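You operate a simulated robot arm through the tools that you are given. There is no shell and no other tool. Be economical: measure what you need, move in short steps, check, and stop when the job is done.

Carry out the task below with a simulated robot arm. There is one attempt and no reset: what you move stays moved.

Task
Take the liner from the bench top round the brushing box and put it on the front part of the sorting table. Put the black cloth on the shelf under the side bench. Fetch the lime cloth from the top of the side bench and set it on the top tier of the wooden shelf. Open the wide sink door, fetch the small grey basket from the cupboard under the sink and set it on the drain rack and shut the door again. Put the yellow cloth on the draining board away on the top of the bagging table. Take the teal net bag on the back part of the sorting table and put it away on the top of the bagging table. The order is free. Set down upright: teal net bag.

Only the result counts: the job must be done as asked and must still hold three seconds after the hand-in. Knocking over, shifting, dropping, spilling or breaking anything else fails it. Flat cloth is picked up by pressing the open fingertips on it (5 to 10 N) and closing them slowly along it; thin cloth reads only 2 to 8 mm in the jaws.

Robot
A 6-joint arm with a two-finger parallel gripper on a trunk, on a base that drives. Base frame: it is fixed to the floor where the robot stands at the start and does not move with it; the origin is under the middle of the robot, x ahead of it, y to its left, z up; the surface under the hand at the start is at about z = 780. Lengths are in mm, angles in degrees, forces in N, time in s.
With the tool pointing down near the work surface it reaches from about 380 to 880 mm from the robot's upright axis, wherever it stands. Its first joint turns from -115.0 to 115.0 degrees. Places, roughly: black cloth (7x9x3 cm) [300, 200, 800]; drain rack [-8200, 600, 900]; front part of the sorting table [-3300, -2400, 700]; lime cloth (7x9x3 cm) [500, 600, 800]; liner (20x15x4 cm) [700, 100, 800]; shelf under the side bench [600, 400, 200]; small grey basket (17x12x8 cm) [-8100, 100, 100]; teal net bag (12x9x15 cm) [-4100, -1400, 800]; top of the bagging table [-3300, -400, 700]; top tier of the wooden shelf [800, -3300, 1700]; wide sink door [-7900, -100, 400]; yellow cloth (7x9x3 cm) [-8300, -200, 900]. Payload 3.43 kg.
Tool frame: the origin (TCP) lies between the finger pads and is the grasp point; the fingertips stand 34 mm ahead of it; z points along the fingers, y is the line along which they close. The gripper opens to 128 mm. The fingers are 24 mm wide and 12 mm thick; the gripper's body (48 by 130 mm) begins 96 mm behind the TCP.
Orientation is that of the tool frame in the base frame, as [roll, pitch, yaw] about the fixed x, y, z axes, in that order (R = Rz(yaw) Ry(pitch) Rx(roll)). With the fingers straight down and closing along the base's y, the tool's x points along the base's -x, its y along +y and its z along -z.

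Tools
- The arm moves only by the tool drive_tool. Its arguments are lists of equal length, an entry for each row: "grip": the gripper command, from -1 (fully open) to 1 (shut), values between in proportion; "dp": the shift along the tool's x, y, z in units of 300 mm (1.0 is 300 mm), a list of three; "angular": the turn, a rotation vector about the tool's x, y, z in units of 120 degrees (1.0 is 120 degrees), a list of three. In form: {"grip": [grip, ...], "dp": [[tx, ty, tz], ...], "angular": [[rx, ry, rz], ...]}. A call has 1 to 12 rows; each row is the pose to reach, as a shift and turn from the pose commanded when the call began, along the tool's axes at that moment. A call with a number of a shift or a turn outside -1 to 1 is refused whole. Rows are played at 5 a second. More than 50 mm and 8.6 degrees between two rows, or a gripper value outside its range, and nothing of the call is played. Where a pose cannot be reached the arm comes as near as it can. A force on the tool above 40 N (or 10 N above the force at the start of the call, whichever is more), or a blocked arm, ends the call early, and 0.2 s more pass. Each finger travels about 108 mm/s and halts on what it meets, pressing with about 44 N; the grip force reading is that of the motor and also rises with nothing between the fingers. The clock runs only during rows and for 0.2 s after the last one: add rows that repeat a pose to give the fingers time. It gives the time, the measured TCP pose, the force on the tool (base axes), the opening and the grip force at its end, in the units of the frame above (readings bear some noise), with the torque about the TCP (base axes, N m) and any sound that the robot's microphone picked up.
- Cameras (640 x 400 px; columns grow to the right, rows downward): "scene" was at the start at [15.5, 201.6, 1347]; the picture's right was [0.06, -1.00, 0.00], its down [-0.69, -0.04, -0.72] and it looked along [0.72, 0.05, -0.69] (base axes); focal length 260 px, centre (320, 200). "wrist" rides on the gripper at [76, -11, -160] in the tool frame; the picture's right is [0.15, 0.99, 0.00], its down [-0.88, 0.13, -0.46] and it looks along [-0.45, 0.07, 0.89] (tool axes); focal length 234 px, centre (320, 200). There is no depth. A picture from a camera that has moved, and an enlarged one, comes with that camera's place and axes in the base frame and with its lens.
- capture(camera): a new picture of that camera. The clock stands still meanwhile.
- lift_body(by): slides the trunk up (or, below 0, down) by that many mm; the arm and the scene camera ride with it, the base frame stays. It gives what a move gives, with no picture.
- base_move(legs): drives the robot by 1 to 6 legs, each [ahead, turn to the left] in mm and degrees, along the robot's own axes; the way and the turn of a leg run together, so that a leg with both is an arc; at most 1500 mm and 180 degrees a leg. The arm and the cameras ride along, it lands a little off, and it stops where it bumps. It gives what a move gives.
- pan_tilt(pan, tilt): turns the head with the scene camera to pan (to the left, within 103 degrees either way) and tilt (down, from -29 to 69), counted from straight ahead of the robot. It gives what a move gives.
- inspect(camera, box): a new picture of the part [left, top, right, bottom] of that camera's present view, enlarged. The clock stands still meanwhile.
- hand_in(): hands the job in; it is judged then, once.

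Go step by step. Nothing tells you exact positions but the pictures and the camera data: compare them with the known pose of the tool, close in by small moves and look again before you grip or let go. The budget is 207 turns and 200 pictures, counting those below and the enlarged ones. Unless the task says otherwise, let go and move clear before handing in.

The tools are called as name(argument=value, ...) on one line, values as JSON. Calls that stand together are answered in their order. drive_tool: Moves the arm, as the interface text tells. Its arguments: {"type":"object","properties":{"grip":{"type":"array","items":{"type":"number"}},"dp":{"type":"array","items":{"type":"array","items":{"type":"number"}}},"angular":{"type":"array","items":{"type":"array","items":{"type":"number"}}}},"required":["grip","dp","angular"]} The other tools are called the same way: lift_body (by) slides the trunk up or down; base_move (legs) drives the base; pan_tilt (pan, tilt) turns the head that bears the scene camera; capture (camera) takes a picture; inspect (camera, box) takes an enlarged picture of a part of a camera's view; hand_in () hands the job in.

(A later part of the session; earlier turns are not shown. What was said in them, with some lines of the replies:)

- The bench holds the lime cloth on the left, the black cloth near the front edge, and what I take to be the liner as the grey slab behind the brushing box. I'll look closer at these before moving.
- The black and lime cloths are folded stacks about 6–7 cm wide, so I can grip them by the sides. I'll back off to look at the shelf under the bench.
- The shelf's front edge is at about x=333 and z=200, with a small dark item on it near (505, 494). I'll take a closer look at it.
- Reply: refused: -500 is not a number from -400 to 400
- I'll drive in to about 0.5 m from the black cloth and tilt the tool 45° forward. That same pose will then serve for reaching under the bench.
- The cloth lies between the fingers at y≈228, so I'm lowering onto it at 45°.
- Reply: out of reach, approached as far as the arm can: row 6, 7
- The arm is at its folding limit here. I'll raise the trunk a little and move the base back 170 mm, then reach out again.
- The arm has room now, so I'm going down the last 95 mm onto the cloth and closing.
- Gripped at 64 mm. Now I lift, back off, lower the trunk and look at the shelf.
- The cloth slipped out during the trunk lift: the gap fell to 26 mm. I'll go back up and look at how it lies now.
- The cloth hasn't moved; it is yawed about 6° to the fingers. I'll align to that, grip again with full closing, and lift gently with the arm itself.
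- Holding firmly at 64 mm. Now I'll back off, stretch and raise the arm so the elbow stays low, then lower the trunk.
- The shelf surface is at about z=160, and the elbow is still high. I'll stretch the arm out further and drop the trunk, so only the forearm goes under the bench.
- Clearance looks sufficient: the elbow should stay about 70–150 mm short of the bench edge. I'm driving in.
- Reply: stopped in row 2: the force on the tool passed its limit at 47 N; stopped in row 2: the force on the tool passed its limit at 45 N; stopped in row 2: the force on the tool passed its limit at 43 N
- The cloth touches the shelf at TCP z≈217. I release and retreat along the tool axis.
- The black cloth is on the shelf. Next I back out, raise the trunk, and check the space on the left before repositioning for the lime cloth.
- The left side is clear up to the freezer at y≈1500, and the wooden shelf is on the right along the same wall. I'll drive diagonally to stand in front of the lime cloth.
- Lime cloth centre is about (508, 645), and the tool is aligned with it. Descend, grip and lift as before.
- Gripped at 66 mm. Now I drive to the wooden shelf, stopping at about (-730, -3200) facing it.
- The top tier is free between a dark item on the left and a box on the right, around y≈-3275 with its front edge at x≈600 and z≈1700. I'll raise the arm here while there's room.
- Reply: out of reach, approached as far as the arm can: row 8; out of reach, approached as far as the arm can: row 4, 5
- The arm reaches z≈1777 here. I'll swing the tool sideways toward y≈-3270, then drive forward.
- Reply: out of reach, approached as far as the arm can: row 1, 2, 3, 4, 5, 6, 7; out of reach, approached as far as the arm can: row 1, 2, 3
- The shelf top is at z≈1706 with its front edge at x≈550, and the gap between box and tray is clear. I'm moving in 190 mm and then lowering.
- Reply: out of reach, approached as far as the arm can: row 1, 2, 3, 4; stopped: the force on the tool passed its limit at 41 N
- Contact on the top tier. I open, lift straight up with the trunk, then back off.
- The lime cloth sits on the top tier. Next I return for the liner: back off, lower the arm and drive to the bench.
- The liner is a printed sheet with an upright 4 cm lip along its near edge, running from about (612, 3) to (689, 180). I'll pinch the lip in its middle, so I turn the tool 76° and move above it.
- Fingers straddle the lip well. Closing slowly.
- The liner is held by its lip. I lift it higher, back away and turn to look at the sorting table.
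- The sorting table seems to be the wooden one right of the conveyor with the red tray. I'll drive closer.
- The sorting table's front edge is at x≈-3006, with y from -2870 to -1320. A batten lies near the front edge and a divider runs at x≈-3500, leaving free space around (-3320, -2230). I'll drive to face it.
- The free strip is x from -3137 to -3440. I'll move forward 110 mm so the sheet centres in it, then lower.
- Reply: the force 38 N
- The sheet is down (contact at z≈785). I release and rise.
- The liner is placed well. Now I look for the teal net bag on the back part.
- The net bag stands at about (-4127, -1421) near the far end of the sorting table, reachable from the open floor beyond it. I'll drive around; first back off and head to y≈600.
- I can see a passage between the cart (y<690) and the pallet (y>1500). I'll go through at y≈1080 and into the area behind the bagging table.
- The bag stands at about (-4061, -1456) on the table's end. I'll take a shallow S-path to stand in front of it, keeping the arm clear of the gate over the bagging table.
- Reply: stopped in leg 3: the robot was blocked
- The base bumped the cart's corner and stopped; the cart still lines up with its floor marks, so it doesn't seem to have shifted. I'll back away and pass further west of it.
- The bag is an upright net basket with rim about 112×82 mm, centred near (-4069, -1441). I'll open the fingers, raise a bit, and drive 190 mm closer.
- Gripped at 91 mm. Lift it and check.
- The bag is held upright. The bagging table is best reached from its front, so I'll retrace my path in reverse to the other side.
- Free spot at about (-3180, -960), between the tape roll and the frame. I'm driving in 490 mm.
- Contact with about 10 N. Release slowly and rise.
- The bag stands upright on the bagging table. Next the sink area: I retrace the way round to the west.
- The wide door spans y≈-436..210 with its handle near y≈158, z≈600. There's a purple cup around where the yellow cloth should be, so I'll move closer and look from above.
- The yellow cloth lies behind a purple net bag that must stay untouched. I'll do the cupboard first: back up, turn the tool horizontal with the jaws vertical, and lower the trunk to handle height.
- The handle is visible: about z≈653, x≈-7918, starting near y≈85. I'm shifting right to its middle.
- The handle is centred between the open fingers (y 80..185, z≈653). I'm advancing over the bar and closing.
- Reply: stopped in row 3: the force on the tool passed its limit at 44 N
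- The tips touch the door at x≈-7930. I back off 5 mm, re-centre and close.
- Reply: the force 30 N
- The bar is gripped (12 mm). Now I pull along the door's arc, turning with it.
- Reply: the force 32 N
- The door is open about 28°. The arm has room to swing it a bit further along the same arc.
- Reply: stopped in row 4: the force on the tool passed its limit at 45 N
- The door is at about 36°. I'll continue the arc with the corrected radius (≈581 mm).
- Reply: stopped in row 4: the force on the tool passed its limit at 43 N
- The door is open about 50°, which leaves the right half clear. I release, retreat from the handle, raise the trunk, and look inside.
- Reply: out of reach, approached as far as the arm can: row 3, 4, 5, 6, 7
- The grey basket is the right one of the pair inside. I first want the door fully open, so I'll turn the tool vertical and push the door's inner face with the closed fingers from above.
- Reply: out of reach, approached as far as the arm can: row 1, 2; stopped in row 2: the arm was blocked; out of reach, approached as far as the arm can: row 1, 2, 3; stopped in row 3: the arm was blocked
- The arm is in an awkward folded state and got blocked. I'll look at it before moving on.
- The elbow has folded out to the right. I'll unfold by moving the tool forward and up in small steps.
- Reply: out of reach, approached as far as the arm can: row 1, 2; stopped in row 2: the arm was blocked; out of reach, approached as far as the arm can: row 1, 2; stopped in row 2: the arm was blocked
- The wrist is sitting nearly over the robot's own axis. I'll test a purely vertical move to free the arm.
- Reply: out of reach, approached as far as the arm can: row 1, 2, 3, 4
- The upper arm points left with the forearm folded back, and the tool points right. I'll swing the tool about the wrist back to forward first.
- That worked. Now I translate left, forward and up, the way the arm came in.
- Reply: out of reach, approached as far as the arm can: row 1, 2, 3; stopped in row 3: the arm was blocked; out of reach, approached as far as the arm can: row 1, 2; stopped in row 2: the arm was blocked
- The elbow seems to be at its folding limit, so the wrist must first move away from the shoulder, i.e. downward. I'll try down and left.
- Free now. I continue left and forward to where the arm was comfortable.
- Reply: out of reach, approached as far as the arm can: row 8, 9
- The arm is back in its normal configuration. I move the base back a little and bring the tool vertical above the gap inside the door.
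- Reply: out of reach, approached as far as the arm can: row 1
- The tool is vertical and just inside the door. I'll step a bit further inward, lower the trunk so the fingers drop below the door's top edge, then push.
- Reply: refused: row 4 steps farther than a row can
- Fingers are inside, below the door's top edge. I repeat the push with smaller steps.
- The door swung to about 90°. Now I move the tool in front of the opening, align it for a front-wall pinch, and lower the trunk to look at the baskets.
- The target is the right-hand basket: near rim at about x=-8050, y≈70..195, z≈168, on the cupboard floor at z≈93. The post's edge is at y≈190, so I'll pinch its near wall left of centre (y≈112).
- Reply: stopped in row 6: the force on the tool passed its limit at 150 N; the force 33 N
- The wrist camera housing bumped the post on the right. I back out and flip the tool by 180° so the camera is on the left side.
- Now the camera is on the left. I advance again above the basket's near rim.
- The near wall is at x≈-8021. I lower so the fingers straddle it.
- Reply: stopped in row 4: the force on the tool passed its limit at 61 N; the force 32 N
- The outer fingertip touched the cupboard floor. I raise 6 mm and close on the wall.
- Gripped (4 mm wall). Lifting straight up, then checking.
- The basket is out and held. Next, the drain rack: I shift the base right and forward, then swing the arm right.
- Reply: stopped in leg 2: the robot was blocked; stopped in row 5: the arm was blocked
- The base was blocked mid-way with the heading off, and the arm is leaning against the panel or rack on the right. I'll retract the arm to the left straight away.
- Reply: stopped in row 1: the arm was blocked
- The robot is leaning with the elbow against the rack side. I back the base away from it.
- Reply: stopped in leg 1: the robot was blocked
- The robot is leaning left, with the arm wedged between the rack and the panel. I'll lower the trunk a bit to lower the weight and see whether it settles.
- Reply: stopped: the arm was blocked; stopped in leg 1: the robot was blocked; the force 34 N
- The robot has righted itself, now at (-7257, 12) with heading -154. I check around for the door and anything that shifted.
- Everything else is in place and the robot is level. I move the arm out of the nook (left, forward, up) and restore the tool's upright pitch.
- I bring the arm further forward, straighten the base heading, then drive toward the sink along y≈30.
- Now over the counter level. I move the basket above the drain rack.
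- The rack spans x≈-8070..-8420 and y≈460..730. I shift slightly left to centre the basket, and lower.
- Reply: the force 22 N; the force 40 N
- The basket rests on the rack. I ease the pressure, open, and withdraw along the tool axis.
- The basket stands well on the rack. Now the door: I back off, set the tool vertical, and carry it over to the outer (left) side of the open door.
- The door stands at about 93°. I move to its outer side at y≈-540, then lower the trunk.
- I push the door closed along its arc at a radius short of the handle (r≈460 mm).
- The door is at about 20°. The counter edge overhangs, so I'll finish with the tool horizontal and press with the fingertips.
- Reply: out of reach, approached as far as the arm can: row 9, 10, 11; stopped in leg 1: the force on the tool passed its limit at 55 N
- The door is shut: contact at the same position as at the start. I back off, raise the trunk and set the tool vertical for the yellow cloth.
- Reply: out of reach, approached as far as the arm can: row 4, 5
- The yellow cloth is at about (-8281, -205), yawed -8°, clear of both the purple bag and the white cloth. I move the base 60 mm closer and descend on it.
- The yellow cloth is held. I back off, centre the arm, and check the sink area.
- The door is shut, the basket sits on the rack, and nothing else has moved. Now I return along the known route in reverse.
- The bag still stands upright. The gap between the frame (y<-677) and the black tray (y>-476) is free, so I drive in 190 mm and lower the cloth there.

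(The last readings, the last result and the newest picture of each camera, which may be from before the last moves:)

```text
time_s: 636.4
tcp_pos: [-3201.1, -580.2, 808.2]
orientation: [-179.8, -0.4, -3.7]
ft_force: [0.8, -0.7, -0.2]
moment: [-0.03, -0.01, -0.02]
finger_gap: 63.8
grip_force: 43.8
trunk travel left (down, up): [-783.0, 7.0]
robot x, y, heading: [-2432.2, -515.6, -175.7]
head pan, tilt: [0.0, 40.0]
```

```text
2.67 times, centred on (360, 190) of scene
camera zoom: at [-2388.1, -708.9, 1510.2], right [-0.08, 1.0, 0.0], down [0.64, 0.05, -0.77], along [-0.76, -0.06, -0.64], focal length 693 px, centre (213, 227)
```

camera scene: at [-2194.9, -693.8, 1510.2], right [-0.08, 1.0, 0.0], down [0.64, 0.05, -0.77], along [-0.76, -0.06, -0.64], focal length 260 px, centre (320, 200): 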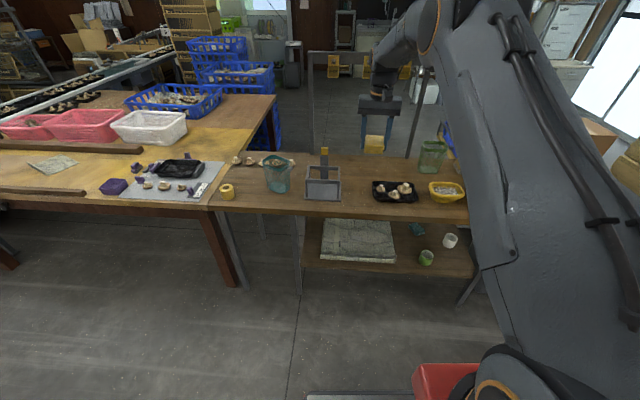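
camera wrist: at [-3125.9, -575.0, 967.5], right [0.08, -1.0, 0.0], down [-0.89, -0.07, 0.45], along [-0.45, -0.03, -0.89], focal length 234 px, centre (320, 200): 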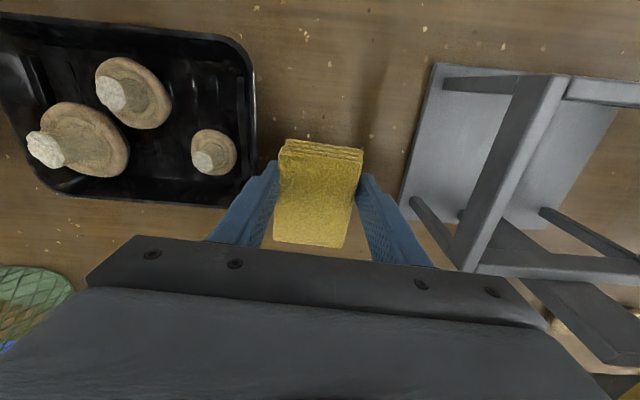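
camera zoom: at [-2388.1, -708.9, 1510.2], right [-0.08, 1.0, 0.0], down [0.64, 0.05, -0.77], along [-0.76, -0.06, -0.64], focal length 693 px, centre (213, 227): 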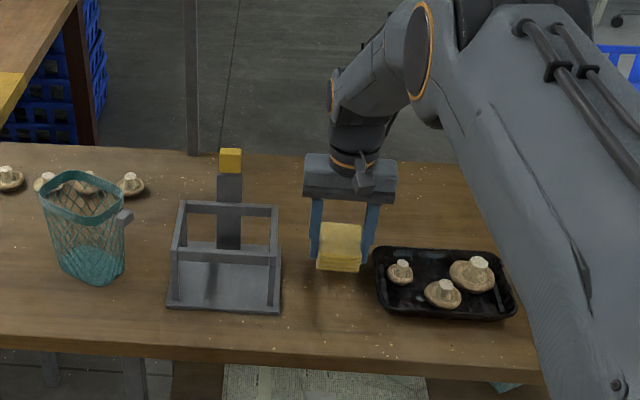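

The tray rim is close on one side, so I shift 75 mm further back, beyond both items, and lower to contact.

drive_tool(grip=[1, 1, 1, 1], dp=[[-0.12, 0.04, 0], [-0.246, 0.063, 0], [-0.246, 0.063, 0.04], [-0.246, 0.063, 0.06]], angular=[[0, 0, 0], [0, 0, 0], [0, 0, 0], [0, 0, 0]])

drive_tool(grip=[1, 1, 1, 1], dp=[[0, 0, 0.012], [0, 0, 0.024], [0, 0, 0.036], [0, 0, 0.048]], angular=[[0, 0, 0], [0, 0, 0], [0, 0, 0], [0, 0, 0]])

capture(camera="wrist")

```text
time_s: 637.4
tcp_pos: [-3243.2, -591.8, 803.7]
orientation: [-179.8, -0.4, -3.6]
ft_force: [0.1, -0.6, 0.5]
moment: [0.01, -0.02, -0.01]
finger_gap: 63.8
grip_force: 44.3
out of reach, approached as far as the arm can: row 2, 3, 4
trunk travel left (down, up): [-783.0, 7.0]
robot x, y, heading: [-2435.6, -516.4, -175.3]
head pan, tilt: [0.0, 40.0]
```

```text
time_s: 638.4
tcp_pos: [-3240.4, -593.1, 791.7]
orientation: [-179.9, -0.4, -3.7]
ft_force: [0.6, 0.4, 0.3]
moment: [-0.01, -0.01, 0.0]
finger_gap: 63.7
grip_force: 44.0
out of reach, approached as far as the arm can: row 4
trunk travel left (down, up): [-783.0, 7.0]
robot x, y, heading: [-2429.8, -516.4, -175.2]
head pan, tilt: [0.0, 40.0]
```

```text
25 pictures are left
camera wrist: at [-3165.1, -587.2, 951.0], right [0.08, -1.0, 0.0], down [-0.89, -0.07, 0.45], along [-0.45, -0.03, -0.89], focal length 234 px, centre (320, 200)
```

wrist: 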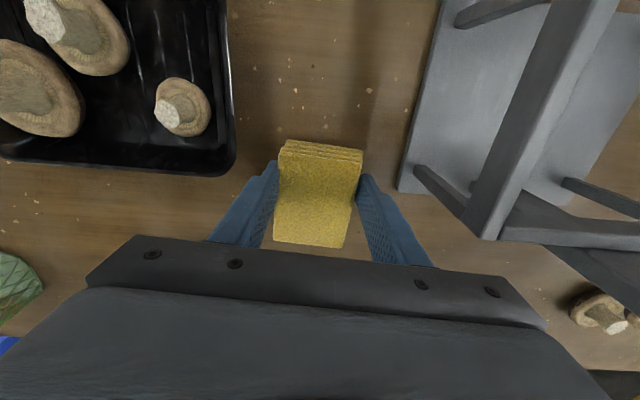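

Reach limit; the position is good, so I lower the rest with the trunk.

lift_body(by=-8)

lift_body(by=-6)

```text
time_s: 638.9
tcp_pos: [-3240.6, -592.4, 783.8]
orientation: [-179.8, -0.4, -3.7]
ft_force: [0.4, 0.8, -0.6]
moment: [-0.03, -0.02, 0.01]
finger_gap: 63.9
grip_force: 43.8
trunk travel left (down, up): [-775.0, 15.0]
robot x, y, heading: [-2430.9, -518.8, -175.3]
head pan, tilt: [0.0, 40.0]
```

```text
time_s: 639.5
tcp_pos: [-3240.9, -593.6, 777.7]
orientation: [-179.8, -0.4, -3.7]
ft_force: [0.2, -0.2, -0.6]
moment: [0.04, 0.01, -0.02]
finger_gap: 63.6
grip_force: 43.7
trunk travel left (down, up): [-769.0, 21.0]
robot x, y, heading: [-2429.4, -520.2, -175.2]
head pan, tilt: [0.0, 40.0]
```

lift_body(by=-4)

lift_body(by=-4)

inspect(camera="scene", box=[320, 140, 420, 220])

```text
time_s: 640.0
tcp_pos: [-3241.8, -593.0, 774.9]
orientation: [-179.8, -0.3, -3.7]
ft_force: [-1.2, 0.4, 1.8]
moment: [-0.11, 0.18, 0.01]
finger_gap: 63.5
grip_force: 44.0
trunk travel left (down, up): [-765.0, 25.0]
robot x, y, heading: [-2433.1, -517.4, -175.4]
head pan, tilt: [0.0, 40.0]
```

```text
time_s: 640.5
tcp_pos: [-3242.0, -592.7, 773.9]
orientation: [-179.7, -0.1, -3.6]
ft_force: [10.0, 0.3, 33.1]
moment: [-0.33, -0.48, 0.04]
finger_gap: 63.6
grip_force: 44.5
trunk travel left (down, up): [-761.0, 29.0]
robot x, y, heading: [-2430.0, -518.1, -175.1]
head pan, tilt: [0.0, 40.0]
```

```text
5.00 times, centred on (370, 180) of scene
camera zoom: at [-2392.1, -709.1, 1488.4], right [-0.08, 1.0, 0.0], down [0.64, 0.05, -0.77], along [-0.76, -0.06, -0.64], focal length 1299 px, centre (70, 300)
```

zoom: 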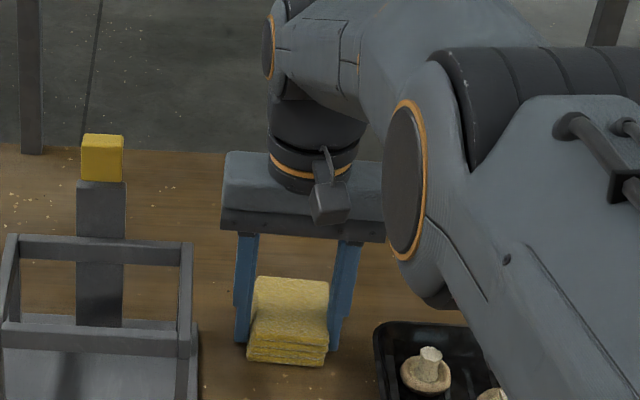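

Contact. I open partway, lift with the trunk, and back away.

drive_tool(grip=[0, -0.2, -0.4, -0.5, -0.5], dp=[[0, 0, 0], [0, 0, 0], [0, 0, 0], [0, 0, 0], [0, 0, 0]], angular=[[0, 0, 0], [0, 0, 0], [0, 0, 0], [0, 0, 0], [0, 0, 0]])

lift_body(by=28)

drive_tool(grip=[-0.5, -0.5, -0.5, -0.5, -0.5, -0.5], dp=[[0, 0, -0.1], [0, 0, -0.25], [0, 0, -0.4], [0, 0, -0.55], [0, 0, -0.7], [0, 0, -0.85]], angular=[[0, 0, 0], [0, 0, 0], [0, 0, 0], [0, 0, 0], [0, 0, 0], [0, 0, 0]])

base_move(legs=[[-500, 0]])

capture(camera="scene")

inspect(camera="scene", box=[200, 100, 480, 260])

```text
time_s: 641.1
tcp_pos: [-3241.9, -588.6, 774.2]
orientation: [-179.8, -0.2, -3.8]
ft_force: [15.6, 5.8, 19.1]
moment: [-0.6, -0.28, 0.6]
finger_gap: 72.6
grip_force: 0.1
trunk travel left (down, up): [-761.0, 29.0]
robot x, y, heading: [-2431.7, -519.1, -175.4]
head pan, tilt: [0.0, 40.0]
stopped in row 2: the force on the tool passed its limit at 46 N (the readings are from after the stop); the commanded pose is now the measured one
```

```text
time_s: 641.8
tcp_pos: [-3240.8, -591.2, 800.7]
orientation: [-179.7, -0.2, -3.7]
ft_force: [0.3, -0.3, 0.2]
moment: [0.02, 0.03, 0.03]
finger_gap: 76.8
grip_force: 0.0
trunk travel left (down, up): [-789.0, 1.0]
robot x, y, heading: [-2433.8, -518.5, -175.6]
head pan, tilt: [0.0, 40.0]
```

```text
time_s: 643.2
tcp_pos: [-3265.7, -594.6, 1058.1]
orientation: [-179.7, -0.4, -3.9]
ft_force: [-0.3, 0.3, -0.6]
moment: [0.01, 0.01, -0.01]
finger_gap: 95.8
grip_force: 0.0
out of reach, approached as far as the arm can: row 1, 2, 3, 4, 5, 6
trunk travel left (down, up): [-789.0, 1.0]
robot x, y, heading: [-2432.6, -517.2, -175.3]
head pan, tilt: [0.0, 40.0]
```

```text
time_s: 646.2
tcp_pos: [-2766.4, -557.4, 1058.9]
orientation: [-179.7, -0.4, -3.5]
ft_force: [0.0, 0.1, 0.4]
moment: [0.03, 0.0, 0.02]
finger_gap: 96.0
grip_force: 0.1
trunk travel left (down, up): [-789.0, 1.0]
robot x, y, heading: [-1934.1, -474.0, -175.1]
head pan, tilt: [0.0, 40.0]
```

```text
23 pictures are left
camera scene: at [-1886.7, -667.9, 1516.2], right [-0.08, 1.0, 0.0], down [0.64, 0.05, -0.77], along [-0.76, -0.06, -0.64], focal length 260 px, centre (320, 200)
```

scene: 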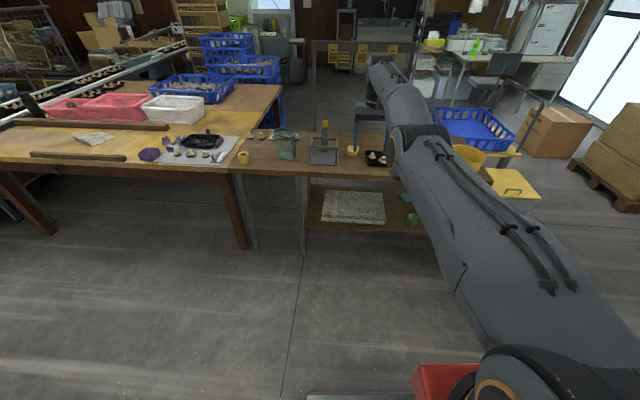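

```text
2.29 times, centred on (340, 180) of scene
camera zoom: at [-1886.7, -667.9, 1516.2], right [-0.08, 1.0, 0.0], down [0.64, 0.05, -0.77], along [-0.76, -0.06, -0.64], focal length 594 px, centre (274, 246)
```

zoom: 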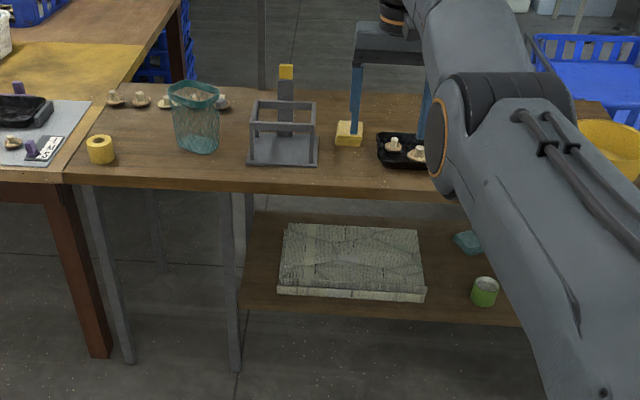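

The yellow cloth is on the bagging table, the bag stands upright beside it, and the gripper is clear. All six items are in place, so I'm handing in.

hand_in()

```text
The job is handed in.
```

I've handed the job in with all six tasks done, but I had bumps along the way that might count against it.

**Where things are now:**
- **Liner:** on the front part of the sorting table.
- **Black cloth:** on the shelf under the side bench. It slipped out of the grip once, while still on the bench, before I got it.
- **Lime cloth:** on the top tier of the wooden shelf.
- **Grey basket:** on the drain rack, with the wide sink door shut again.
- **Yellow cloth:** on the top of the bagging table.
- **Teal net bag:** upright on the top of the bagging table.

**What went wrong:**
- **Cart:** the base bumped the cart by the bagging table. It still lined up with its floor marks afterwards.
- **Cupboard post:** the wrist camera hit the post beside the sink door at about 150 N.
- **Rack by the sink:** the arm got wedged between the rack and the wooden panel, and the robot leaned nearly 13 degrees before it came level.

In the pictures I took afterwards I saw nothing knocked over or out of place. I didn't check the rack or the crates on it up close.
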